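You operate a simulated robot arm through the tools that you are given. There is no shell and no other tool. Be economical: measure what you need, move in short steps, check, and stop when the job is done.

Carry out the task below with a simulated two-armed robot. There is one attempt and no reset: what you move stays moved.

## Task
Swap the dirty filter cup for the blue cup.
Fine: orange pump switch off first and left off, then yellow lever shut, both before the cup comes out; dirty cup on the ledge by the grate; new cup home in the black housing; drawer shut and yellow lever open again; no leak; the narrow door stays open; leave the other cups; leave the other buttons, knobs, switches, levers, baskets and parts alone. Set down upright: white cup, what you pick out. Where these are worked on the way, their far stop is far enough and under half their travel is too little: yellow lever.
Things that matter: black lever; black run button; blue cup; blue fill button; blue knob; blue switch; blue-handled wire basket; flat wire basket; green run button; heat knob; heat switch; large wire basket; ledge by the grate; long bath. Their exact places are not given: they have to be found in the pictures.

The check looks at the end state, three seconds after you hand in, the way a careful person would. Anything else that was tipped, shoved, dropped, spilled or broken makes it a failure.

## Robot
Two 7-joint arms with two-finger grippers on one trunk, hanging from a carriage that runs on a gantry, over the field with the corners [-1.081, 0.301], [-1.078, -0.879], [1.422, -0.874], [1.419, 0.306] (x, y) and turns from -302 to 385 degrees about z. Base frame: it is fixed where the carriage stands at the start and does not move with it; the origin is on the floor, on the carriage's upright axis, x ahead of it, y to its left, z up. Units: m, degrees, N and s.
The left shoulder is at the start at [0, 0.236, 1.513], the right one opposite. Places, roughly: black lever [1.7, 0.2, 0.3]; black run button [1.6, 0.3, 0.8]; blue fill button [-0.1, 0.2, 0.9]; blue knob [-0.6, 0.5, 1]; blue switch [-0.6, 0.4, 1]; flat wire basket [1.75, 0.5, 0.5]; green run button [-0.2, 0.2, 0.9]; heat knob [2.8, 0.2, 1.5]; heat switch [2.7, 0.2, 1.5]; large wire basket [1.25, 0.5, 0.75]; ledge by the grate [0.3, 0.2, 0.9]; long bath [1.1, 0.5, 0.7]; lower knob [2.3, 0.4, 1.4]; lower switch [2.3, 0.5, 1.4]; orange cup [2.25, 0.25, 0.5]; orange lever [0.7, 0.2, 0.3]. Payload 3.43 kg a hand.
Tool frame (each hand has its own): the origin (TCP) lies between the finger pads and is the grasp point; the fingertips stand 0.03 m ahead of it; z points along the fingers, y is the line along which they close. The gripper opens to 0.104 m. The gripper's body begins 0.057 m behind the TCP.
Orientation is that of the tool frame in the base frame, as a unit quaternion [x, y, z, w]. With the fingers straight down and closing along the base's y, the tool's x points along the base's -x, its y along +y and its z along -z.

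## Interface
- The arms move only by the tool apply_moves. It takes "left_targets", "right_targets" or both (then of equal length, played together; a hand with none holds still); each is one flat list of numbers, 6 for each row, row after row: the shift along the base's x, y, z in m, then the turn, a rotation vector about the base's x, y, z in degrees. In form: [dx, dy, dz, rx, ry, rz, dx, dy, dz, rx, ry, rz, ...]. A call has 1 to 8 rows; each row shifts and turns the commanded pose from where the row before left it. "left_claw" and "right_claw" are, for a hand that has rows, the finger opening in m, from 0 to 0.104, set as the call begins (left out, the last holds). Each row takes 0.2 s and may step no farther than 0.05 m and 8.6 degrees from the row before; otherwise, or with a gripper value out of range, the whole call is refused. A pose out of reach is approached as far as the arm can. The call stops where the force on the tool passes 40 N (or 10 N more than at its start, if that is more) or the arm is blocked; 0.2 s more then pass. Each finger travels about 0.045 m/s and halts on what it meets, pressing with about 39 N; the grip force reading is that of the motor and also rises with nothing between the fingers. The clock runs only during rows and for 0.2 s after the last one: add rows that do not move to give the fingers time. It gives the time, the measured TCP pose, the force on the tool (base axes), the opening and the grip force at its end, in the units of the frame above (readings bear some noise), with the torque about the TCP (base axes, N m) and any sound that the robot's microphone picked up.
- Cameras (640 x 400 px; columns grow to the right, rows downward): "scene" is now at [0.2099, 0.0562, 1.6257]; the picture's right is [0.99, -0.16, 0.00], its down [-0.15, -0.92, -0.36] and it looks along [0.06, 0.36, -0.93] (base axes); focal length 214 px, centre (320, 200). "left" rides on the left gripper at [0.067, -0.018, -0.09] in its tool frame; the picture's right is [0.25, 0.97, 0.00], its down [-0.73, 0.19, -0.66] and it looks along [-0.64, 0.17, 0.75] (tool axes); focal length 218 px, centre (320, 200). "right" rides on the right gripper at [0.067, 0.018, -0.09] in its tool frame; the picture's right is [-0.25, 0.97, 0.00], its down [-0.73, -0.19, -0.66] and it looks along [-0.64, -0.17, 0.75] (tool axes); focal length 218 px, centre (320, 200).
- camera(camera): a new picture of that camera. The clock stands still meanwhile.
- move_column(by): slides the trunk up (or, below 0, down) by that many m; the arms and the scene camera ride with it, the base frame stays. It gives what a move gives, with no picture.
- steer(legs): drives the robot by 1 to 6 legs, each [ahead, left, turn to the left] in m, m and degrees, along the robot's own axes; the way and the turn of a leg run together, so that a leg with both is an arc; at most 1.5 m and 180 degrees a leg. The arms and the cameras ride along, it lands a little off, and it stops where it bumps. It keeps to its track: a leg is cut to what the track allows. It gives what a move gives.
- pan_tilt(pan, tilt): turns the head with the scene camera to pan (to the left, within 86 degrees either way) and tilt (down, from -29 to 69), counted from straight ahead of the robot. It gives what a move gives.
- locate(camera, pixels): there is no depth. For up to 12 entries [column, row, z] of the newest picture of that camera ("zoom" is the newest enlarged one), the place [x, y] in the base frame at which the ray of that pixel passes the height z, good to about 0.002 m. The clock stands still meanwhile.
- zoom(camera, box): a new picture of the part [left, top, right, bottom] of that camera's present view, enlarged. The clock stands still meanwhile.
- sign_off(): hands the job in; it is judged then, once.

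Go step by step. Measure first, check grasps and placings, and put right what went wrong. The budget is 80 turns and 62 pictures, counting those below and the enlarged ones. Unless the task says otherwise, let go and move clear before handing in, and close with one line.

The tools are called after "Request:" by a JSON object that holds its "api" and its "payload". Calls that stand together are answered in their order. apply_moves: Moves the arms, as the interface text tells. Its arguments: {"type":"object","properties":{"left_targets":{"type":"array"},"left_claw":{"type":"number"},"right_targets":{"type":"array"},"right_claw":{"type":"number"}},"required":[]} The other tools are called the same way: move_column (by) slides the trunk up or down; steer (legs) drives the base; pan_tilt (pan, tilt) turns the head that bears the scene camera; camera (camera) takes a picture; locate (camera, pixels) gives the place at which the rays of pixels pass given heights; zoom (camera, box) takes an enlarged picture of a part of a camera's view; sign_off () hands the job in.

At the start:

```text
time: 0.0
left_tcp_pos: [0.554, 0.2104, 1.2041]
left_tcp_rot: [0.0, 1.0, 0.0, 0.0]
left_wrist_force: [-0.2, -0.5, -0.1]
left_ft_torque: [-0.01, 0.0, -0.02]
left_width: 0.104
left_grasp_force: 0.0
right_tcp_pos: [0.436, -0.1902, 1.1653]
right_tcp_rot: [0.0, 1.0, 0.0, -0.001]
right_wrist_force: [-0.3, -0.4, -0.4]
right_ft_torque: [0.02, 0.0, -0.02]
right_width: 0.104
right_grasp_force: 0.1
trunk travel left (down, up): [-0.424, 0.216]
robot x, y, heading: [-0.0006, -0.0, 0.1]
head pan, tilt: [80.7, 68.8]
```

scene: 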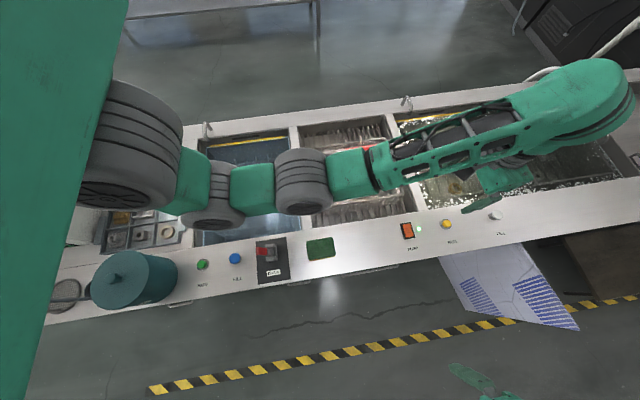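
right: 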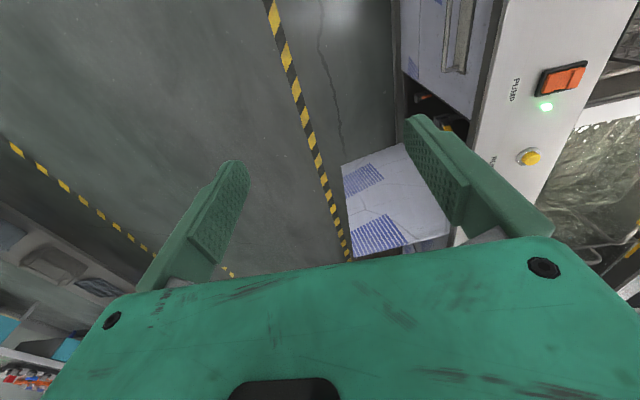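
left: 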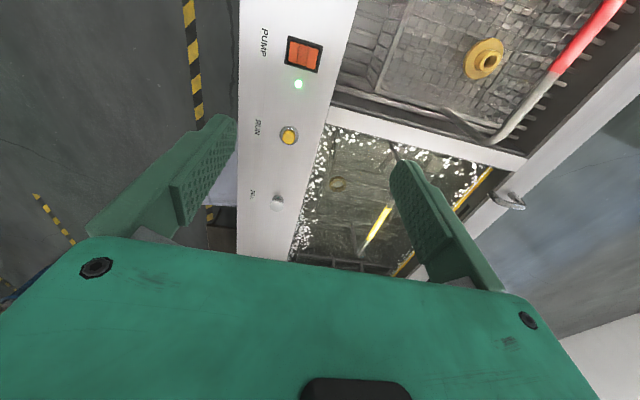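

The scene shows the bench along +y, with the orange PUMP switch near (407,231) and an open narrow door near (510,285). I'll enlarge the switch and door area and measure them first.

Request:
{"api": "zoom", "payload": {"camera": "scene", "box": [370, 190, 610, 340]}}

Request:
{"api": "locate", "payload": {"camera": "scene", "pixels": [[407, 231, 0.9], [446, 225, 0.9], [496, 215, 0.9], [320, 248, 0.9], [271, 255, 0.9], [235, 258, 0.9], [440, 257, 0.9], [578, 330, 0.5]]}}

Request:
{"api": "zoom", "payload": {"camera": "scene", "box": [40, 180, 360, 340]}}

```text
2.67 times, centred on (490, 265) of scene
```

zoom: 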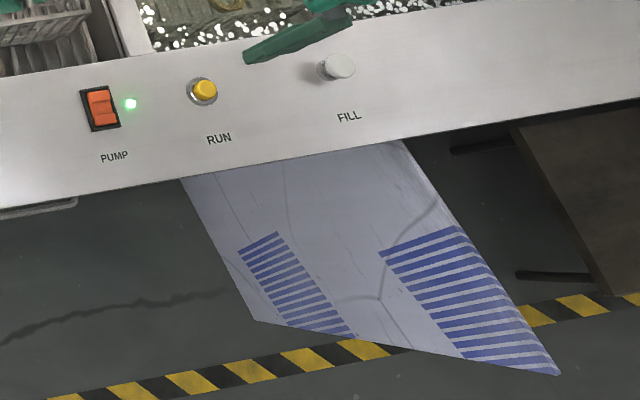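

```text
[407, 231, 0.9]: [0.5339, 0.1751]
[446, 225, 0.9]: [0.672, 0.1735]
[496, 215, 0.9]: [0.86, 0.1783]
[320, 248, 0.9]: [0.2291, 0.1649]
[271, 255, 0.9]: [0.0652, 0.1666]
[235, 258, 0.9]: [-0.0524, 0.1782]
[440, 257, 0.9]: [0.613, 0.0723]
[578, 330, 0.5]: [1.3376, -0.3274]
```

```text
2.00 times, centred on (200, 260) of scene
```

zoom: 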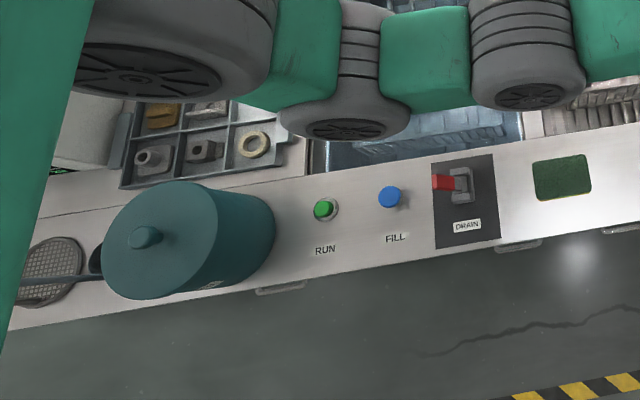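

I need a frontal view into the cabinet below the bench. I'll back away from the bench, turn to face it, and look.

Request:
{"api": "steer", "payload": {"legs": [[0.4, -0.65, 0], [0, 0, 90]]}}

Request:
{"api": "pan_tilt", "payload": {"pan": -10, "tilt": 45}}

Request:
{"api": "camera", "payload": {"camera": "scene"}}

```text
time: 7.9
left_tcp_pos: [0.1852, -0.083, 1.2037]
left_tcp_rot: [0.71, -0.704, 0.0, 0.0]
left_wrist_force: [-0.2, -0.6, -0.3]
left_ft_torque: [-0.01, -0.01, 0.02]
left_width: 0.104
left_grasp_force: 0.0
right_tcp_pos: [0.5857, -0.1981, 1.1658]
right_tcp_rot: [0.71, -0.704, 0.0, 0.0]
right_wrist_force: [0.2, 0.2, -1.3]
right_ft_torque: [-0.01, -0.01, -0.02]
right_width: 0.104
right_grasp_force: 0.1
trunk travel left (down, up): [-0.424, 0.216]
robot x, y, heading: [0.4003, -0.6404, 90.3]
head pan, tilt: [80.7, 68.8]
```

```text
time: 9.5
left_tcp_pos: [0.1864, -0.0833, 1.2035]
left_tcp_rot: [0.71, -0.704, 0.001, 0.0]
left_wrist_force: [-0.3, 0.2, 0.2]
left_ft_torque: [0.03, 0.01, 0.01]
left_width: 0.104
left_grasp_force: 0.1
right_tcp_pos: [0.5857, -0.198, 1.1665]
right_tcp_rot: [0.71, -0.704, 0.0, 0.0]
right_wrist_force: [0.1, 0.4, -0.4]
right_ft_torque: [-0.01, -0.01, -0.01]
right_width: 0.1043
right_grasp_force: 0.1
trunk travel left (down, up): [-0.424, 0.216]
robot x, y, heading: [0.3992, -0.639, 90.6]
head pan, tilt: [-10.0, 45.0]
```

```text
56 pictures are left
```

scene: 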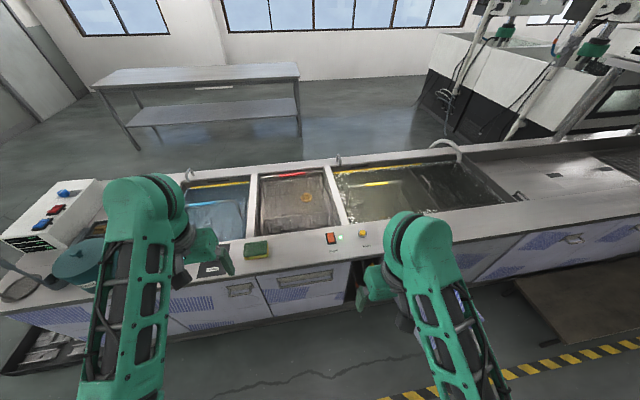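

The right arm blocks the narrow opening near (375,285). I'll move so the opening lies between the arms and look lower.

Request:
{"api": "steer", "payload": {"legs": [[-0.22, -0.28, 0]]}}

Request:
{"api": "pan_tilt", "payload": {"pan": 0, "tilt": 52}}

Request:
{"api": "camera", "payload": {"camera": "scene"}}

Request:
{"api": "camera", "payload": {"camera": "right"}}

```text
time: 11.9
left_tcp_pos: [0.4725, -0.3035, 1.2031]
left_tcp_rot: [0.71, -0.704, 0.0, 0.0]
left_wrist_force: [-0.6, -0.5, -0.2]
left_ft_torque: [0.01, 0.0, 0.05]
left_width: 0.1039
left_grasp_force: 0.0
right_tcp_pos: [0.8725, -0.4174, 1.1657]
right_tcp_rot: [0.711, -0.704, 0.0, 0.0]
right_wrist_force: [-0.1, -0.2, 0.0]
right_ft_torque: [-0.02, 0.01, 0.02]
right_width: 0.1041
right_grasp_force: 0.1
trunk travel left (down, up): [-0.424, 0.216]
robot x, y, heading: [0.6877, -0.8536, 90.6]
head pan, tilt: [-10.0, 45.0]
```

```text
time: 12.6
left_tcp_pos: [0.4723, -0.3023, 1.204]
left_tcp_rot: [0.71, -0.704, 0.0, 0.0]
left_wrist_force: [-1.6, -1.1, 0.0]
left_ft_torque: [0.0, 0.0, 0.0]
left_width: 0.1038
left_grasp_force: 0.0
right_tcp_pos: [0.8726, -0.4161, 1.1667]
right_tcp_rot: [0.711, -0.703, 0.0, 0.0]
right_wrist_force: [0.9, 0.8, 0.3]
right_ft_torque: [0.03, -0.01, -0.01]
right_width: 0.104
right_grasp_force: 0.1
trunk travel left (down, up): [-0.424, 0.216]
robot x, y, heading: [0.6868, -0.8574, 90.7]
head pan, tilt: [0.0, 52.0]
```

```text
55 pictures are left
```

scene: 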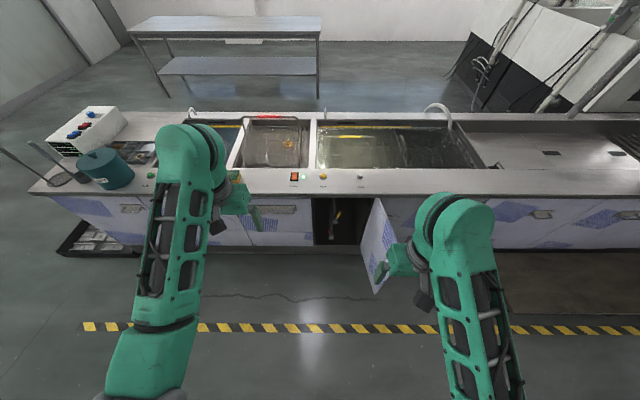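

```text
54 pictures are left
```

right: 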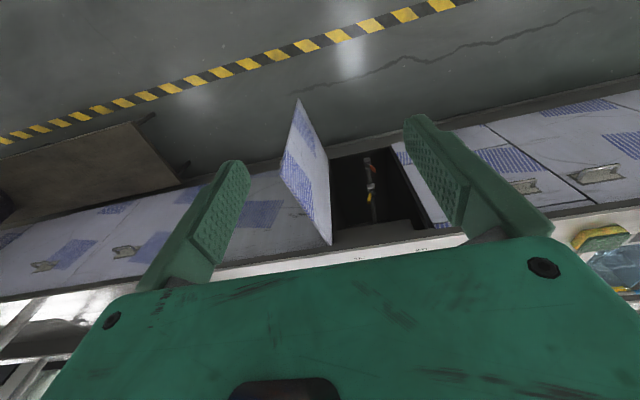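

The narrow opening at (338,220) lies between the arms, with the open door at (378,245). I'll lower the trunk for a level view into it.

Request:
{"api": "move_column", "payload": {"by": -0.42}}

Request:
{"api": "pan_tilt", "payload": {"pan": 2, "tilt": 40}}

Request:
{"api": "camera", "payload": {"camera": "scene"}}

Request:
{"api": "zoom", "payload": {"camera": "scene", "box": [260, 150, 420, 270]}}

```text
refused: -0.42 is not a number from -0.4 to 0.4
```

```text
time: 13.3
left_tcp_pos: [0.4723, -0.303, 1.2027]
left_tcp_rot: [0.71, -0.704, -0.001, 0.001]
left_wrist_force: [0.3, 0.6, 0.1]
left_ft_torque: [0.02, -0.04, -0.01]
left_width: 0.104
left_grasp_force: 0.1
right_tcp_pos: [0.8735, -0.4169, 1.1663]
right_tcp_rot: [0.71, -0.704, 0.0, 0.0]
right_wrist_force: [0.0, 0.5, 0.1]
right_ft_torque: [0.01, 0.04, -0.02]
right_width: 0.1043
right_grasp_force: 0.1
trunk travel left (down, up): [-0.424, 0.216]
robot x, y, heading: [0.6846, -0.853, 90.0]
head pan, tilt: [2.0, 40.0]
```

```text
53 pictures are left
```

scene: 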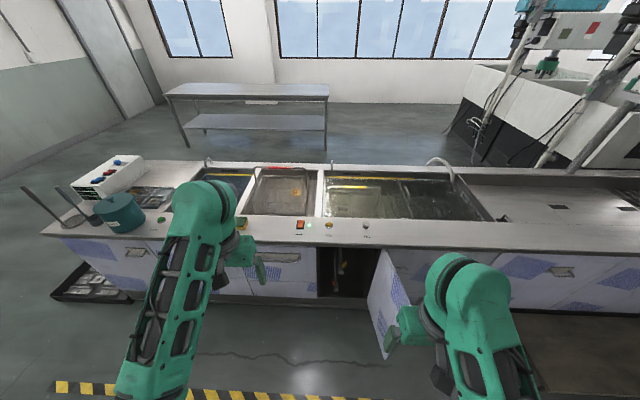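

```text
3.33 times, centred on (340, 210) of scene
```

zoom: 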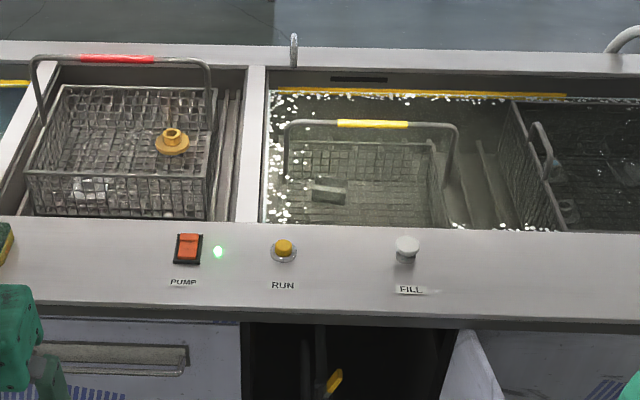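

Lowering was refused only for its size, so I'll use −0.4 and look again.

Request:
{"api": "move_column", "payload": {"by": -0.4}}

Request:
{"api": "pan_tilt", "payload": {"pan": 2, "tilt": 35}}

Request:
{"api": "camera", "payload": {"camera": "scene"}}

Request:
{"api": "zoom", "payload": {"camera": "scene", "box": [270, 180, 430, 280]}}

```text
time: 17.1
left_tcp_pos: [0.4719, -0.3014, 0.8038]
left_tcp_rot: [0.71, -0.704, 0.0, 0.0]
left_wrist_force: [0.3, 0.1, -0.1]
left_ft_torque: [-0.01, -0.02, 0.02]
left_width: 0.1038
left_grasp_force: 0.0
right_tcp_pos: [0.8737, -0.4185, 0.766]
right_tcp_rot: [0.71, -0.704, 0.0, 0.0]
right_wrist_force: [-0.2, -0.5, 0.1]
right_ft_torque: [0.01, -0.02, -0.01]
right_width: 0.1039
right_grasp_force: 0.0
trunk travel left (down, up): [-0.024, 0.616]
robot x, y, heading: [0.6874, -0.8559, 90.5]
head pan, tilt: [2.0, 40.0]
```

```text
time: 17.8
left_tcp_pos: [0.4728, -0.3022, 0.8028]
left_tcp_rot: [0.711, -0.704, 0.0, 0.0]
left_wrist_force: [0.4, -0.2, 0.8]
left_ft_torque: [0.01, 0.0, -0.03]
left_width: 0.1041
left_grasp_force: 0.0
right_tcp_pos: [0.8731, -0.4165, 0.7667]
right_tcp_rot: [0.71, -0.704, 0.0, 0.001]
right_wrist_force: [0.1, 0.8, -0.2]
right_ft_torque: [-0.01, -0.03, 0.02]
right_width: 0.1038
right_grasp_force: 0.1
trunk travel left (down, up): [-0.024, 0.616]
robot x, y, heading: [0.685, -0.8556, 90.3]
head pan, tilt: [2.0, 35.0]
```

```text
51 pictures are left
```

scene: 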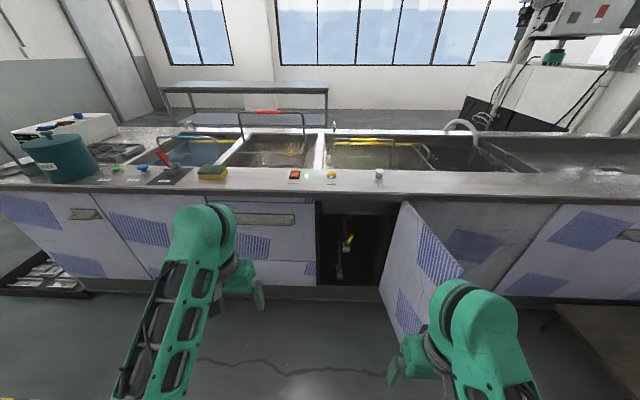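

```text
4.00 times, centred on (350, 230) of scene
```

zoom: 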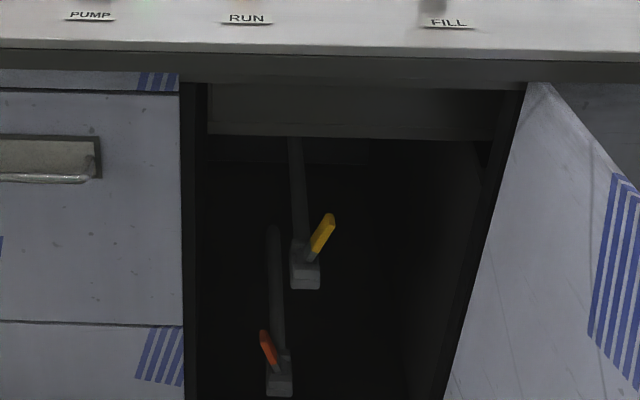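

The yellow lever is inside the narrow opening (zoom 320,235), with the orange lever below it. Beside it is a drawer with a handle (265,218). I'll zoom on the switch and left area for detail.

Request:
{"api": "zoom", "payload": {"camera": "scene", "box": [275, 160, 355, 210]}}

Request:
{"api": "zoom", "payload": {"camera": "scene", "box": [0, 110, 240, 300]}}

Request:
{"api": "locate", "payload": {"camera": "scene", "pixels": [[294, 175, 0.9], [331, 174, 0.9], [294, 175, 0.88], [294, 175, 0.92], [212, 173, 0.9], [320, 198, 0.86], [401, 202, 0.86]]}}

```text
8.00 times, centred on (315, 185) of scene
```

zoom: 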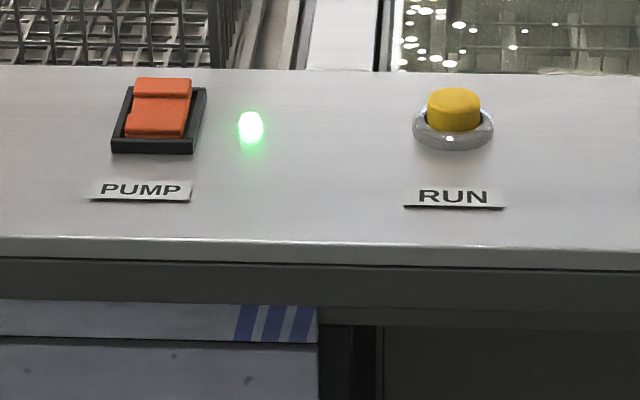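

```text
2.11 times, centred on (120, 205) of scene
```

zoom: 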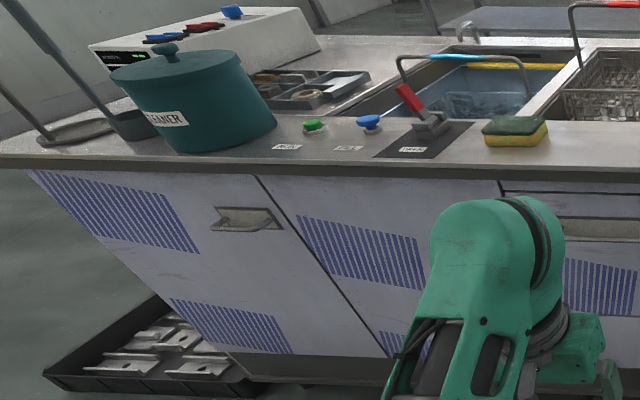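

```text
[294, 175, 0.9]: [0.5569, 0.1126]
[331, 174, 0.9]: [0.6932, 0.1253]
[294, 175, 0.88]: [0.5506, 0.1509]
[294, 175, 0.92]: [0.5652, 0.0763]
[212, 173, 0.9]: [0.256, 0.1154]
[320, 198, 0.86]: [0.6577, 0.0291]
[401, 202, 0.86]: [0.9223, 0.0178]
```

From the two views the pump switch lies at about (0.548, 0.179) with its top near z 0.866. I'll raise the trunk, drive up so the left hand is near it, and look at which half is raised.

Request:
{"api": "move_column", "payload": {"by": 0.2}}

Request:
{"api": "steer", "payload": {"legs": [[0.4, -0.076, 0]]}}

Request:
{"api": "camera", "payload": {"camera": "left"}}

Request:
{"api": "zoom", "payload": {"camera": "left", "box": [240, 80, 420, 220]}}

```text
time: 20.0
left_tcp_pos: [0.4724, -0.3034, 1.002]
left_tcp_rot: [0.71, -0.704, 0.0, 0.0]
left_wrist_force: [0.3, 0.0, -0.2]
left_ft_torque: [0.04, 0.02, -0.01]
left_width: 0.104
left_grasp_force: 0.1
right_tcp_pos: [0.8735, -0.4176, 0.9664]
right_tcp_rot: [0.711, -0.704, -0.001, 0.0]
right_wrist_force: [-0.1, -0.8, 0.5]
right_ft_torque: [-0.01, 0.0, 0.0]
right_width: 0.104
right_grasp_force: 0.0
trunk travel left (down, up): [-0.224, 0.416]
robot x, y, heading: [0.6866, -0.8569, 90.5]
head pan, tilt: [2.0, 35.0]
```

```text
time: 22.5
left_tcp_pos: [0.5449, 0.0925, 1.0035]
left_tcp_rot: [0.71, -0.704, 0.0, 0.0]
left_wrist_force: [0.0, -0.4, 0.4]
left_ft_torque: [0.01, -0.01, -0.01]
left_width: 0.1041
left_grasp_force: 0.0
right_tcp_pos: [0.9456, -0.0218, 0.9665]
right_tcp_rot: [0.71, -0.704, 0.001, 0.0]
right_wrist_force: [0.7, 0.0, -0.3]
right_ft_torque: [0.01, -0.03, -0.01]
right_width: 0.1041
right_grasp_force: 0.0
trunk travel left (down, up): [-0.224, 0.416]
robot x, y, heading: [0.7623, -0.4609, 90.5]
head pan, tilt: [2.0, 35.0]
```

```text
47 pictures are left
```

left: 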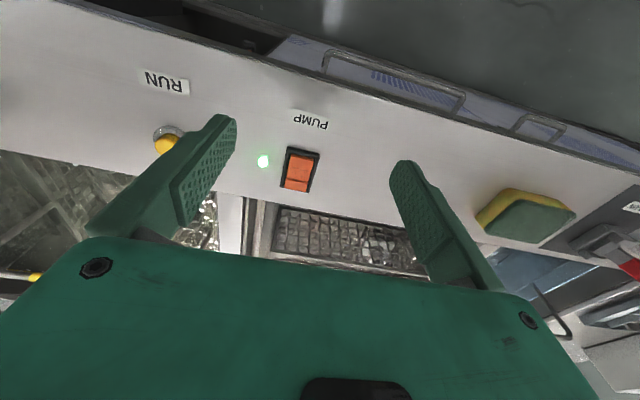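

```text
2.86 times, centred on (330, 150) of left
```

zoom: 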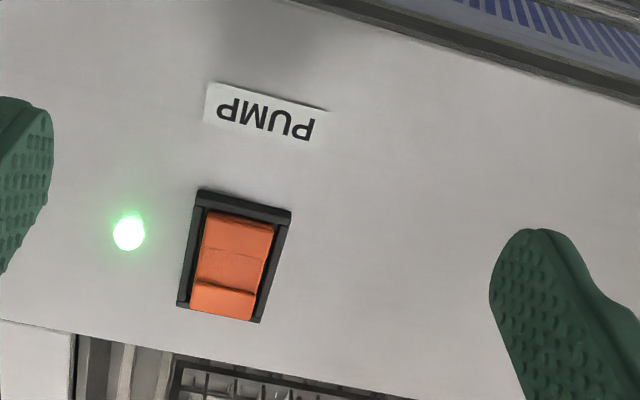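

The PUMP rocker is well visible at zoom (235,262). I'll locate its ends and the bench plane before pressing.

Request:
{"api": "locate", "payload": {"camera": "zoom", "pixels": [[240, 214, 0.866], [222, 306, 0.866], [237, 252, 0.866], [245, 200, 0.856], [220, 318, 0.856], [128, 232, 0.858], [600, 98, 0.856]]}}

Request:
{"api": "apply_moves", "payload": {"left_targets": [0, 0.03, 0, 0, 0, 0, 0, 0.03, 0, 0, 0, 0, 0, 0.015, 0, 0, 0, 0, 0, 0, 0, 0, 0, 0, 0, 0, 0, 0, 0, 0], "left_claw": 0}}

Request:
{"api": "zoom", "payload": {"camera": "left", "box": [220, 0, 420, 140]}}

```text
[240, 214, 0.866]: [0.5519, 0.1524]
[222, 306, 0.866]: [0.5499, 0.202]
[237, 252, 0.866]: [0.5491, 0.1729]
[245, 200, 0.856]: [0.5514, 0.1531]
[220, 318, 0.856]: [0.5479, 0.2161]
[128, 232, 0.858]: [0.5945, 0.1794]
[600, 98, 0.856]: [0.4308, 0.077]
```

```text
time: 23.7
left_tcp_pos: [0.5449, 0.1669, 1.0025]
left_tcp_rot: [0.71, -0.704, 0.0, 0.0]
left_wrist_force: [0.9, 1.0, -0.2]
left_ft_torque: [-0.01, 0.0, -0.01]
left_width: 0.0
left_grasp_force: 3.7
right_tcp_pos: [0.9452, -0.0235, 0.9663]
right_tcp_rot: [0.709, -0.705, 0.0, 0.0]
right_wrist_force: [-1.0, -0.4, -0.3]
right_ft_torque: [0.01, 0.03, 0.02]
right_width: 0.1038
right_grasp_force: 0.1
trunk travel left (down, up): [-0.224, 0.416]
robot x, y, heading: [0.7617, -0.4622, 90.4]
head pan, tilt: [2.0, 35.0]
```

```text
2.86 times, centred on (320, 70) of left
```

zoom: 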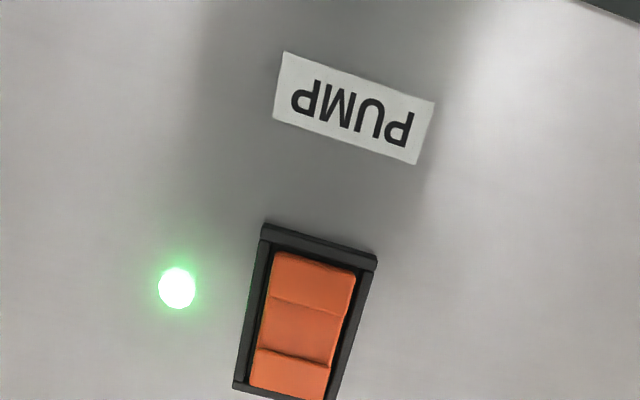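

The rocker's far end looks raised. I'll move over it at about (0.550, 0.198) and press down in small steps.

Request:
{"api": "apply_moves", "payload": {"left_targets": [0.005, 0.031, -0.03, 0, 0, 0, 0, 0, -0.04, 0, 0, 0, 0, 0, -0.02, 0, 0, 0, 0, 0, -0.008, 0, 0, 0, 0, 0, -0.006, 0, 0, 0, 0, 0, -0.004, 0, 0, 0]}}

Request:
{"api": "zoom", "payload": {"camera": "left", "box": [220, 0, 420, 140]}}

```text
time: 25.1
left_tcp_pos: [0.5506, 0.1975, 0.8955]
left_tcp_rot: [0.711, -0.704, -0.001, 0.0]
left_wrist_force: [0.8, 0.7, 0.7]
left_ft_torque: [0.02, 0.0, -0.04]
left_width: 0.0061
left_grasp_force: 34.8
right_tcp_pos: [0.9461, -0.0223, 0.9669]
right_tcp_rot: [0.71, -0.704, 0.0, -0.001]
right_wrist_force: [0.5, -1.4, -0.4]
right_ft_torque: [0.03, 0.0, -0.01]
right_width: 0.104
right_grasp_force: 0.1
trunk travel left (down, up): [-0.224, 0.416]
robot x, y, heading: [0.7594, -0.4608, 90.6]
head pan, tilt: [2.0, 35.0]
```

```text
2.86 times, centred on (320, 70) of left
```

zoom: 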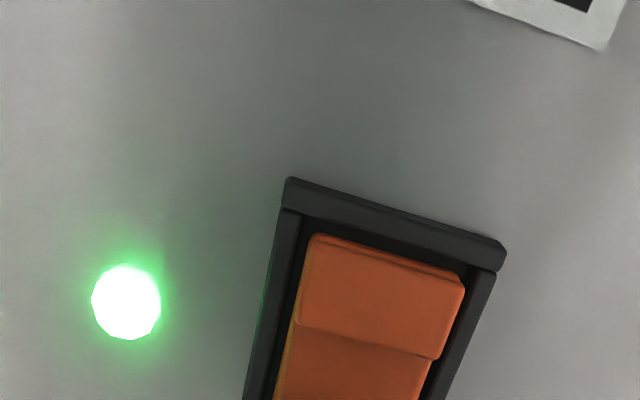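

The light is still green with no vertical force, and the fingers read 6 mm open. I'll back up a little to check what's happening.

Request:
{"api": "apply_moves", "payload": {"left_targets": [0, 0, 0.03, 0, 0, 0, 0, -0.02, 0.02, 0, 0, 0], "left_claw": 0}}

Request:
{"api": "zoom", "payload": {"camera": "left", "box": [220, 0, 420, 140]}}

```text
time: 25.7
left_tcp_pos: [0.5506, 0.1739, 0.9427]
left_tcp_rot: [0.71, -0.704, 0.001, 0.0]
left_wrist_force: [0.6, -0.2, 0.2]
left_ft_torque: [0.03, 0.01, -0.03]
left_width: 0.0001
left_grasp_force: 34.3
right_tcp_pos: [0.9447, -0.0247, 0.9649]
right_tcp_rot: [0.71, -0.704, 0.0, 0.0]
right_wrist_force: [-0.7, -0.4, -0.3]
right_ft_torque: [0.03, -0.02, 0.01]
right_width: 0.1042
right_grasp_force: 0.0
trunk travel left (down, up): [-0.224, 0.416]
robot x, y, heading: [0.7592, -0.46, 90.6]
head pan, tilt: [2.0, 35.0]
```

```text
2.86 times, centred on (320, 70) of left
```

zoom: 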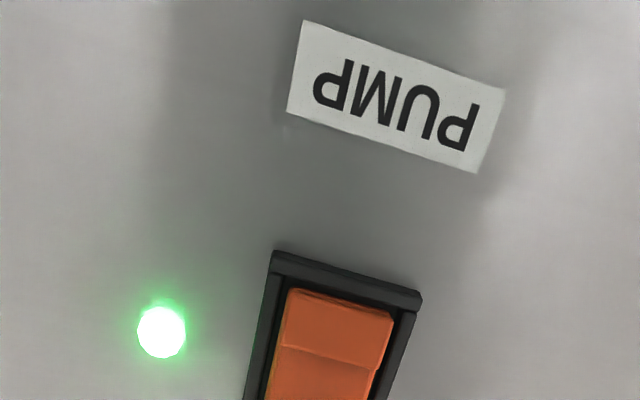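

The near edge now shows some thickness, so I'll compare using the scene camera's view of the rocker.

Request:
{"api": "apply_moves", "payload": {"left_targets": [-0.04, -0.02, 0.03, 0, 0, 0, -0.05, 0, 0.02, 0, 0, 0, -0.05, 0, 0, 0, 0, 0]}}

Request:
{"api": "pan_tilt", "payload": {"pan": 15, "tilt": 45}}

Request:
{"api": "camera", "payload": {"camera": "scene"}}

```text
refused: row 1 steps farther than a row can; nothing moved
```

```text
time: 26.4
left_tcp_pos: [0.5513, 0.1756, 0.9445]
left_tcp_rot: [0.711, -0.704, 0.0, 0.001]
left_wrist_force: [-0.7, 0.4, 0.4]
left_ft_torque: [0.0, 0.03, 0.01]
left_width: 0.0001
left_grasp_force: 34.3
right_tcp_pos: [0.9452, -0.0229, 0.9662]
right_tcp_rot: [0.71, -0.704, 0.0, -0.001]
right_wrist_force: [-0.1, 0.2, -0.3]
right_ft_torque: [-0.01, -0.04, 0.01]
right_width: 0.1038
right_grasp_force: 0.1
trunk travel left (down, up): [-0.224, 0.416]
robot x, y, heading: [0.7581, -0.4623, 90.5]
head pan, tilt: [15.0, 45.0]
```

```text
42 pictures are left
```

scene: 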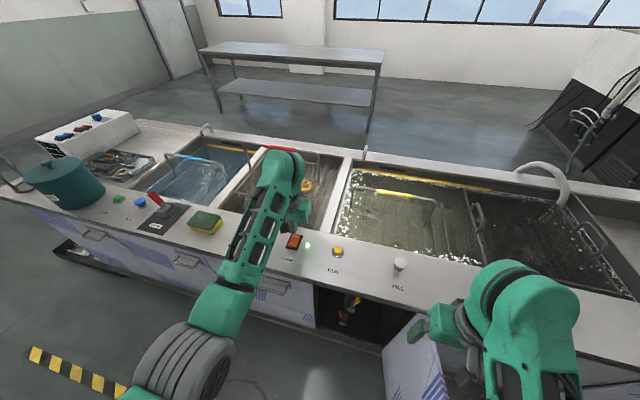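

Request:
{"api": "zoom", "payload": {"camera": "scene", "box": [265, 220, 345, 270]}}

```text
8.00 times, centred on (305, 245) of scene
```

zoom: 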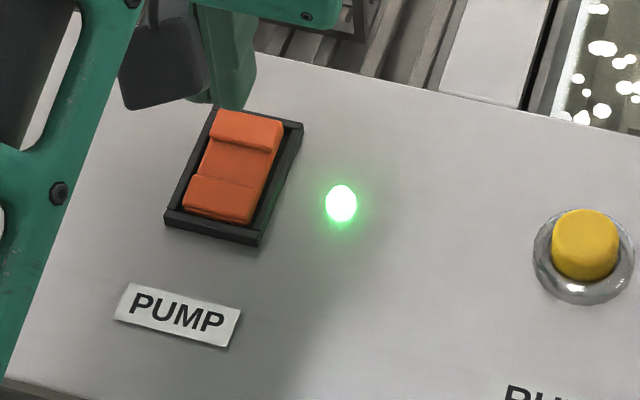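

The far block at zoom (245,130) is still raised, so the press was too shallow. I'll press there again, deeper.

Request:
{"api": "apply_moves", "payload": {"left_targets": [0, 0.022, -0.02, 0, 0, 0, 0, 0, -0.025, 0, 0, 0, 0, 0, -0.006, 0, 0, 0, 0, 0, -0.004, 0, 0, 0, 0, 0, -0.003, 0, 0, 0, 0, 0, -0.003, 0, 0, 0]}}

Request:
{"api": "zoom", "payload": {"camera": "scene", "box": [265, 220, 345, 270]}}

```text
time: 28.0
left_tcp_pos: [0.5493, 0.2047, 0.8922]
left_tcp_rot: [0.71, -0.704, -0.005, -0.006]
left_wrist_force: [-2.4, 0.0, 5.6]
left_ft_torque: [-0.05, 0.03, -0.06]
left_width: 0.0059
left_grasp_force: 35.4
right_tcp_pos: [0.9455, -0.0225, 0.9663]
right_tcp_rot: [0.711, -0.704, -0.001, -0.001]
right_wrist_force: [-0.4, 0.1, -0.1]
right_ft_torque: [0.0, -0.01, -0.02]
right_width: 0.1039
right_grasp_force: 0.0
trunk travel left (down, up): [-0.224, 0.416]
robot x, y, heading: [0.7585, -0.4644, 90.4]
head pan, tilt: [15.0, 45.0]
stopped in row 6 (left hand): the force on the tool passed its limit at 42 N (the readings are from after the stop); the commanded pose is now the measured one
```

```text
8.00 times, centred on (305, 245) of scene
```

zoom: 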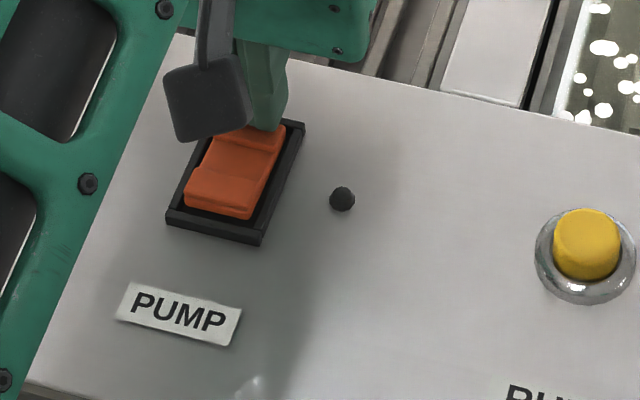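

The pump light is out: the switch is off. Now I'll lift off, back away, and reposition so the left hand faces the narrow opening.

Request:
{"api": "apply_moves", "payload": {"left_targets": [0, 0, 0.04, 0, 0, 0, 0, -0.03, 0.03, 0, 0, 0, 0, -0.045, 0, 0, 0, 0, 0, -0.045, 0, 0, 0, 0]}}

Request:
{"api": "steer", "payload": {"legs": [[-0.4, 0, 0], [0, -0.2, 0]]}}

Request:
{"api": "move_column", "payload": {"by": -0.22}}

Request:
{"api": "apply_moves", "payload": {"left_targets": [0, 0, 0, 8.5, 0, 0, 0, 0, 0, 8.5, 0, 0, 0, 0, 0, 8.5, 0, 0, 0, 0, 0, 8.5, 0, 0, 0, 0, 0, 8.5, 0, 0, 0, 0, 0, 8.5, 0, 0, 0, 0, 0, 8.5, 0, 0], "left_claw": 0.06}}

Request:
{"api": "camera", "payload": {"camera": "left"}}

```text
time: 29.0
left_tcp_pos: [0.5514, 0.0803, 0.9592]
left_tcp_rot: [0.71, -0.704, -0.002, -0.004]
left_wrist_force: [-0.3, -0.1, 0.3]
left_ft_torque: [-0.01, 0.01, 0.0]
left_width: 0.0
left_grasp_force: 34.5
right_tcp_pos: [0.9473, -0.0256, 0.965]
right_tcp_rot: [0.71, -0.704, 0.0, 0.001]
right_wrist_force: [-0.8, 0.1, 0.5]
right_ft_torque: [0.05, 0.01, 0.01]
right_width: 0.104
right_grasp_force: 0.1
trunk travel left (down, up): [-0.224, 0.416]
robot x, y, heading: [0.7601, -0.4619, 90.5]
head pan, tilt: [15.0, 45.0]
```

```text
time: 32.7
left_tcp_pos: [0.7555, -0.314, 0.9602]
left_tcp_rot: [0.71, -0.705, -0.004, -0.004]
left_wrist_force: [0.2, -0.5, -0.5]
left_ft_torque: [-0.02, 0.04, -0.02]
left_width: 0.0
left_grasp_force: 34.3
right_tcp_pos: [1.1495, -0.4222, 0.9655]
right_tcp_rot: [0.709, -0.705, 0.0, 0.001]
right_wrist_force: [0.6, -0.8, 0.0]
right_ft_torque: [-0.02, 0.01, 0.0]
right_width: 0.104
right_grasp_force: 0.1
trunk travel left (down, up): [-0.224, 0.416]
robot x, y, heading: [0.9609, -0.8576, 90.2]
head pan, tilt: [15.0, 45.0]
```

```text
time: 35.0
left_tcp_pos: [0.7551, -0.3143, 0.74]
left_tcp_rot: [0.71, -0.704, -0.004, -0.005]
left_wrist_force: [0.0, -0.8, -0.8]
left_ft_torque: [0.02, 0.0, 0.02]
left_width: 0.0
left_grasp_force: 34.5
right_tcp_pos: [1.1486, -0.422, 0.7466]
right_tcp_rot: [0.709, -0.705, 0.0, 0.0]
right_wrist_force: [0.2, -0.3, -0.1]
right_ft_torque: [0.0, -0.03, -0.02]
right_width: 0.104
right_grasp_force: 0.0
trunk travel left (down, up): [-0.004, 0.636]
robot x, y, heading: [0.964, -0.8586, 90.3]
head pan, tilt: [15.0, 45.0]
```

```text
time: 36.6
left_tcp_pos: [0.7559, -0.3172, 0.7402]
left_tcp_rot: [0.614, -0.609, -0.352, -0.357]
left_wrist_force: [0.2, 0.1, -0.8]
left_ft_torque: [0.01, -0.03, 0.0]
left_width: 0.06
left_grasp_force: 0.0
right_tcp_pos: [1.15, -0.425, 0.7452]
right_tcp_rot: [0.709, -0.705, 0.0, 0.001]
right_wrist_force: [-0.5, -0.1, 0.4]
right_ft_torque: [-0.03, -0.02, 0.0]
right_width: 0.1041
right_grasp_force: 0.1
trunk travel left (down, up): [-0.004, 0.636]
robot x, y, heading: [0.961, -0.856, 90.3]
head pan, tilt: [15.0, 45.0]
```

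```text
39 pictures are left
```

left: 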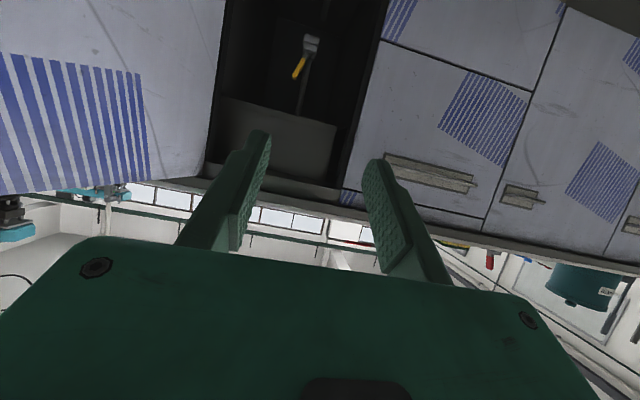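

The upside-down left view shows the yellow lever at (300,65) on its pipe. I'll take rays, lower the hand and enlarge for a second ray.

Request:
{"api": "locate", "payload": {"camera": "left", "pixels": [[307, 52, 0.65], [307, 52, 0.6], [307, 52, 0.55], [295, 76, 0.65], [295, 76, 0.6], [295, 76, 0.55], [207, 176, 0.83], [354, 190, 0.83], [384, 40, 0.6], [218, 100, 0.7]]}}

Request:
{"api": "apply_moves", "payload": {"left_targets": [0, 0, -0.045, 8, 0, 0, 0, 0, -0.045, 8, 0, 0, 0, 0, -0.045, 8, 0, 0, 0, 0, -0.03, 6, 0, 0]}}

Request:
{"api": "camera", "payload": {"camera": "left"}}

Request:
{"api": "zoom", "payload": {"camera": "left", "box": [210, 0, 390, 140]}}

```text
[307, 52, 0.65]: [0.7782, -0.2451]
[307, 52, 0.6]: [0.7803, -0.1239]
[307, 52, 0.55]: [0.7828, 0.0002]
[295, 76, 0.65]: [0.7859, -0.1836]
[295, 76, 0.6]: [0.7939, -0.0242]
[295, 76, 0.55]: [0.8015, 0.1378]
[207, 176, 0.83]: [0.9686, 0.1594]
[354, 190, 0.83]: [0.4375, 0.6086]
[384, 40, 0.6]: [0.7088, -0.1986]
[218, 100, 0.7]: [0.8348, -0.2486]
```

```text
time: 37.6
left_tcp_pos: [0.7268, -0.2995, 0.7151]
left_tcp_rot: [-0.504, 0.561, 0.505, 0.421]
left_wrist_force: [0.0, 0.6, 0.3]
left_ft_torque: [-0.01, 0.01, 0.0]
left_width: 0.0602
left_grasp_force: 0.2
left hand out of reach, approached as far as the arm can: row 2, 3, 4
right_tcp_pos: [1.1482, -0.4206, 0.7474]
right_tcp_rot: [0.709, -0.705, 0.0, 0.0]
right_wrist_force: [0.1, 1.1, -0.4]
right_ft_torque: [-0.06, -0.05, 0.01]
right_width: 0.104
right_grasp_force: 0.0
trunk travel left (down, up): [-0.004, 0.636]
robot x, y, heading: [0.9569, -0.8573, 90.3]
head pan, tilt: [15.0, 45.0]
```

```text
38 pictures are left
```

left: 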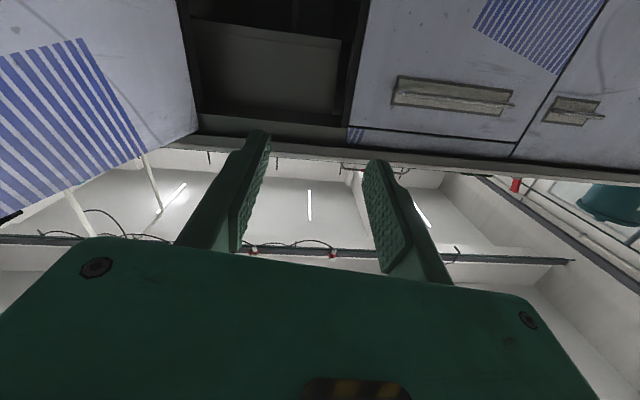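

```text
2.86 times, centred on (300, 70) of left
```

zoom: 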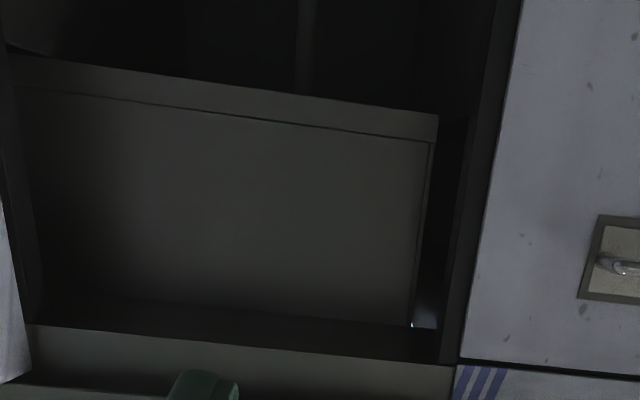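

The hand hit its reach limit tilting further. I'll tilt it back and look with the scene camera for a second ray to the lever.

Request:
{"api": "apply_moves", "payload": {"left_targets": [0, 0, 0.03, -6, 0, 0, 0, 0, 0.045, -8, 0, 0, 0, 0, 0.045, -8, 0, 0, 0, 0, 0, -8, 0, 0, 0, 0, 0, -8, 0, 0, 0, 0, 0, 0, 0, 0]}}

Request:
{"api": "pan_tilt", "payload": {"pan": 12, "tilt": 35}}

Request:
{"api": "camera", "payload": {"camera": "scene"}}

```text
time: 39.0
left_tcp_pos: [0.7281, -0.3033, 0.8336]
left_tcp_rot: [-0.615, 0.695, 0.293, 0.232]
left_wrist_force: [-0.3, -0.3, -0.9]
left_ft_torque: [0.05, 0.02, 0.0]
left_width: 0.06
left_grasp_force: 0.1
right_tcp_pos: [1.1487, -0.4239, 0.746]
right_tcp_rot: [0.709, -0.705, 0.0, -0.001]
right_wrist_force: [0.2, -0.3, -0.6]
right_ft_torque: [0.02, -0.04, 0.03]
right_width: 0.1037
right_grasp_force: 0.0
trunk travel left (down, up): [-0.004, 0.636]
robot x, y, heading: [0.9654, -0.8593, 90.5]
head pan, tilt: [15.0, 45.0]
```

```text
time: 39.8
left_tcp_pos: [0.7281, -0.3023, 0.8316]
left_tcp_rot: [-0.614, 0.694, 0.294, 0.234]
left_wrist_force: [0.2, 0.7, 0.3]
left_ft_torque: [-0.04, -0.01, 0.0]
left_width: 0.0601
left_grasp_force: 0.0
right_tcp_pos: [1.149, -0.4225, 0.7457]
right_tcp_rot: [0.709, -0.705, 0.0, 0.0]
right_wrist_force: [0.1, 1.1, -0.5]
right_ft_torque: [0.01, 0.01, 0.04]
right_width: 0.1041
right_grasp_force: 0.0
trunk travel left (down, up): [-0.004, 0.636]
robot x, y, heading: [0.9626, -0.8575, 90.4]
head pan, tilt: [12.0, 35.0]
```

```text
36 pictures are left
```

scene: 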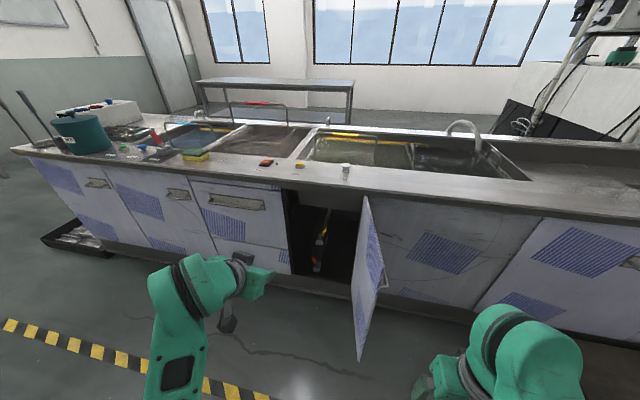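

Request:
{"api": "zoom", "payload": {"camera": "scene", "box": [280, 180, 370, 280]}}

Request:
{"api": "locate", "payload": {"camera": "scene", "pixels": [[320, 240, 0.65], [320, 240, 0.6], [320, 240, 0.55], [320, 240, 0.5], [320, 268, 0.45], [320, 268, 0.35], [290, 190, 0.83], [362, 196, 0.83]]}}

```text
4.00 times, centred on (325, 230) of scene
```

zoom: 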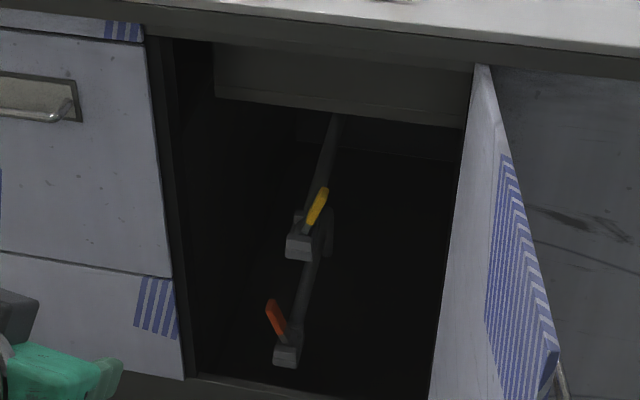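

```text
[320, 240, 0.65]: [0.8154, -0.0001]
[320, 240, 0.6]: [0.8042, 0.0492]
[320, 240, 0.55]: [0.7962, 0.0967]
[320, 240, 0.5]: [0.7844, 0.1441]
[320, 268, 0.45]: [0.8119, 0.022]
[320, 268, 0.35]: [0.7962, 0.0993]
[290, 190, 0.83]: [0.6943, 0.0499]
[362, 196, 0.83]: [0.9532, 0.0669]
```

Request:
{"api": "locate", "payload": {"camera": "zoom", "pixels": [[325, 190, 0.6], [325, 190, 0.55], [325, 190, 0.5], [308, 222, 0.55], [308, 222, 0.5], [298, 245, 0.55], [298, 245, 0.5], [335, 118, 0.7], [335, 118, 0.6], [275, 302, 0.45], [275, 302, 0.4], [185, 375, 0.1]]}}

Request:
{"api": "locate", "payload": {"camera": "scene", "pixels": [[213, 204, 0.72], [262, 207, 0.72], [213, 204, 0.76], [262, 207, 0.76], [190, 182, 0.83], [283, 190, 0.83], [282, 248, 0.6], [238, 205, 0.74]]}}

```text
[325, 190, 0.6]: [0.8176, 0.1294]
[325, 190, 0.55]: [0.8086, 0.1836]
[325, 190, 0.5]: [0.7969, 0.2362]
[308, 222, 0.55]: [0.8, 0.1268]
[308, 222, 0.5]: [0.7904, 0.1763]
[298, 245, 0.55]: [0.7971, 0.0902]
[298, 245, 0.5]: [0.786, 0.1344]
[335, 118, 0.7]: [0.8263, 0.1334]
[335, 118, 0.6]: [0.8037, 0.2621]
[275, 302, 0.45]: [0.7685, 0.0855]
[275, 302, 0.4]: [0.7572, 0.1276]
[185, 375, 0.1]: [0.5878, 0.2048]
```

```text
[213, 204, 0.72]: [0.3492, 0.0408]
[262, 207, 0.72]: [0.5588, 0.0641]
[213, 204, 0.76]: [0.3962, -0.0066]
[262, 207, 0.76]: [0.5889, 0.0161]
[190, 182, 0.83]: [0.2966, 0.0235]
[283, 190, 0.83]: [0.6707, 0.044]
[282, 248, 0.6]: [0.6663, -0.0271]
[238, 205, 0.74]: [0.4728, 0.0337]
```

Two rays intersect: the yellow handle runs from about (0.785, 0.21, 0.465) to its tip at (0.804, 0.206, 0.529), roughly in the x–z plane. I'll square up the left hand and test how low it reaches in free space.

Request:
{"api": "apply_moves", "payload": {"left_targets": [0.02, -0.02, -0.02, 0, -6.9, 4.2, 0, -0.02, -0.04, 0, 0, 0, 0, -0.02, -0.04, 0, 0, 0, 0, -0.02, -0.045, 0, 0, 0, 0, -0.01, -0.045, 0, 0, 0, 0, 0, -0.045, 0, 0, 0, 0, 0, -0.045, 0, 0, 0], "left_claw": 0}}

```text
time: 41.4
left_tcp_pos: [0.7502, -0.3928, 0.5516]
left_tcp_rot: [0.656, -0.656, -0.265, -0.264]
left_wrist_force: [0.3, 0.5, -0.6]
left_ft_torque: [0.03, -0.02, -0.03]
left_width: 0.0
left_grasp_force: 34.8
right_tcp_pos: [1.1476, -0.424, 0.7455]
right_tcp_rot: [0.709, -0.705, 0.0, 0.0]
right_wrist_force: [0.7, -0.8, 0.3]
right_ft_torque: [-0.02, 0.0, 0.05]
right_width: 0.104
right_grasp_force: 0.1
trunk travel left (down, up): [-0.004, 0.636]
robot x, y, heading: [0.9647, -0.8604, 90.3]
head pan, tilt: [12.0, 35.0]
```

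It reaches z 0.55 cleanly. I'll add more pitch and see whether it still reaches.

Request:
{"api": "apply_moves", "payload": {"left_targets": [0, 0, 0, 8, 0, 0, 0, 0, 0, 8, 0, 0, 0, 0, 0, 8, 0, 0, 0, 0, -0.03, 0, 0, 0]}}

```text
time: 42.4
left_tcp_pos: [0.7352, -0.3844, 0.5851]
left_tcp_rot: [-0.602, 0.617, 0.368, 0.349]
left_wrist_force: [0.9, -0.4, -0.3]
left_ft_torque: [0.01, 0.03, -0.03]
left_width: 0.0
left_grasp_force: 34.2
left hand out of reach, approached as far as the arm can: row 2, 3, 4
right_tcp_pos: [1.1479, -0.4229, 0.7469]
right_tcp_rot: [0.709, -0.706, 0.0, -0.001]
right_wrist_force: [-0.3, 0.9, 0.7]
right_ft_torque: [0.0, -0.04, -0.01]
right_width: 0.1041
right_grasp_force: 0.0
trunk travel left (down, up): [-0.004, 0.636]
robot x, y, heading: [0.9607, -0.8564, 90.2]
head pan, tilt: [12.0, 35.0]
```

The pitch limit is about 52°. The right arm suits better, since it keeps the trunk away from the open door. I'll tuck the left hand back upright and pitch the right hand.

Request:
{"api": "apply_moves", "payload": {"left_targets": [0, -0.04, 0.02, -8, 0, 0, 0, -0.04, 0.02, -8, 0, 0, 0, -0.04, 0.02, -8, 0, 0, 0, -0.04, 0.02, -8, 0, 0, 0, -0.04, 0.02, -8, 0, 0, 0, -0.02, 0.02, -8, 0, 0, 0, 0, 0.02, 0, 0, 0], "right_targets": [0, 0, -0.02, 8, 0, 0, 0, 0, -0.02, 8, 0, 0, 0, 0, -0.02, 8, 0, 0, 0, 0, -0.02, 8, 0, 0, 0, 0, -0.02, 8, 0, 0, 0, 0, -0.02, 8, 0, 0, 0, 0, -0.02, 0, 0, 0], "right_claw": 0}}

Request:
{"api": "steer", "payload": {"legs": [[0, 0.38, 0]]}}

Request:
{"api": "pan_tilt", "payload": {"pan": -12, "tilt": 35}}

Request:
{"api": "camera", "payload": {"camera": "scene"}}

```text
time: 44.0
left_tcp_pos: [0.7343, -0.6024, 0.7243]
left_tcp_rot: [-0.701, 0.702, 0.091, 0.09]
left_wrist_force: [-0.8, 0.1, 0.4]
left_ft_torque: [0.01, 0.01, 0.0]
left_width: 0.0
left_grasp_force: 35.0
right_tcp_pos: [1.1485, -0.4222, 0.6078]
right_tcp_rot: [0.648, -0.644, -0.288, -0.288]
right_wrist_force: [-0.7, 0.1, -0.6]
right_ft_torque: [0.0, 0.02, -0.01]
right_width: 0.0004
right_grasp_force: 34.9
trunk travel left (down, up): [-0.004, 0.636]
robot x, y, heading: [0.9638, -0.8573, 89.9]
head pan, tilt: [12.0, 35.0]
```

```text
time: 46.3
left_tcp_pos: [0.3597, -0.6044, 0.7235]
left_tcp_rot: [-0.701, 0.702, 0.09, 0.09]
left_wrist_force: [0.4, -0.6, -0.3]
left_ft_torque: [0.0, 0.02, 0.0]
left_width: 0.0
left_grasp_force: 34.7
right_tcp_pos: [0.7732, -0.4255, 0.6076]
right_tcp_rot: [0.648, -0.644, -0.287, -0.289]
right_wrist_force: [0.2, -0.2, -0.5]
right_ft_torque: [0.0, -0.01, -0.01]
right_width: 0.0001
right_grasp_force: 34.9
trunk travel left (down, up): [-0.004, 0.636]
robot x, y, heading: [0.5824, -0.862, 90.4]
head pan, tilt: [12.0, 35.0]
```

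```text
time: 47.2
left_tcp_pos: [0.3587, -0.6053, 0.7243]
left_tcp_rot: [-0.701, 0.701, 0.09, 0.09]
left_wrist_force: [0.5, 0.3, -1.1]
left_ft_torque: [0.0, 0.01, -0.02]
left_width: 0.0
left_grasp_force: 34.7
right_tcp_pos: [0.7728, -0.4241, 0.6076]
right_tcp_rot: [0.648, -0.644, -0.286, -0.289]
right_wrist_force: [-0.8, -0.1, 0.8]
right_ft_torque: [-0.01, 0.0, 0.01]
right_width: 0.0
right_grasp_force: 34.8
trunk travel left (down, up): [-0.004, 0.636]
robot x, y, heading: [0.5853, -0.8603, 90.4]
head pan, tilt: [-12.0, 35.0]
```

```text
34 pictures are left
```

scene: 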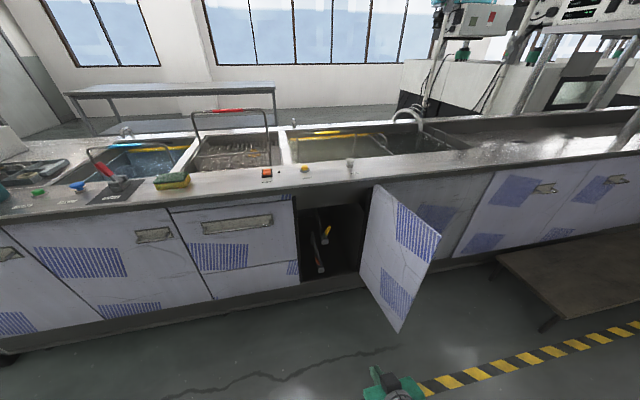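

Clear view now. I'll locate the door's free edge before driving the right hand toward the opening.

Request:
{"api": "locate", "payload": {"camera": "scene", "pixels": [[441, 236, 0.79], [400, 331, 0.3], [400, 331, 0.2], [376, 186, 0.79], [298, 205, 0.79], [302, 283, 0.15], [240, 224, 0.74]]}}

Request:
{"api": "steer", "payload": {"legs": [[0.3, 0, 0]]}}

Request:
{"api": "camera", "payload": {"camera": "right"}}

```text
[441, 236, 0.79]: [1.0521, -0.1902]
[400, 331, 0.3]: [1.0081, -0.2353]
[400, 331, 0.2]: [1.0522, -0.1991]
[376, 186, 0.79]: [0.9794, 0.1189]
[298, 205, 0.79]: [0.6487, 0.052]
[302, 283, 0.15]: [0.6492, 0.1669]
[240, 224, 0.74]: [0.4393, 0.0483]
```

```text
time: 49.3
left_tcp_pos: [0.358, -0.3031, 0.7239]
left_tcp_rot: [-0.699, 0.703, 0.09, 0.091]
left_wrist_force: [0.1, 0.2, 0.1]
left_ft_torque: [0.03, 0.01, 0.03]
left_width: 0.0
left_grasp_force: 34.3
right_tcp_pos: [0.7738, -0.1257, 0.6067]
right_tcp_rot: [0.646, -0.646, -0.286, -0.289]
right_wrist_force: [0.3, 0.0, 0.5]
right_ft_torque: [-0.03, -0.02, -0.02]
right_width: 0.0001
right_grasp_force: 34.9
trunk travel left (down, up): [-0.004, 0.636]
robot x, y, heading: [0.5832, -0.5598, 90.1]
head pan, tilt: [-12.0, 35.0]
```

```text
33 pictures are left
```

right: 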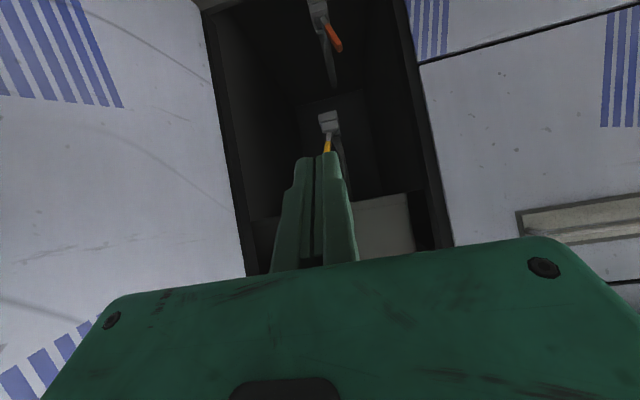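

The right camera shows the yellow handle at (327,145), just beyond the fingertips. I'll refine its position.

Request:
{"api": "locate", "payload": {"camera": "right", "pixels": [[328, 122, 0.47], [328, 122, 0.45], [328, 134, 0.49], [328, 134, 0.47], [326, 150, 0.53], [326, 150, 0.51], [410, 195, 0.7], [410, 195, 0.74]]}}

Request:
{"api": "zoom", "payload": {"camera": "right", "box": [280, 90, 380, 160]}}

```text
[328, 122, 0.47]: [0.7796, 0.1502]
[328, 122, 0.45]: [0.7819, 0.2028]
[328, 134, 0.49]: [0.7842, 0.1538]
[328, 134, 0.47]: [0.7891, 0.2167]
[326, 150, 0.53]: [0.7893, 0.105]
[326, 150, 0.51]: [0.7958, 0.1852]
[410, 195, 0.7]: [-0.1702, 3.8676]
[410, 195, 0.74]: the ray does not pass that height
```

```text
5.71 times, centred on (330, 125) of right
```

zoom: 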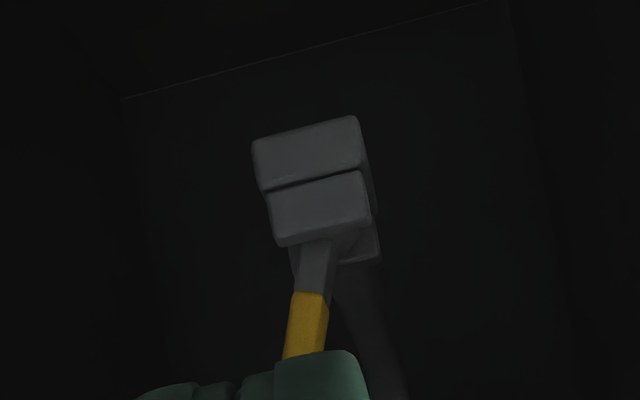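

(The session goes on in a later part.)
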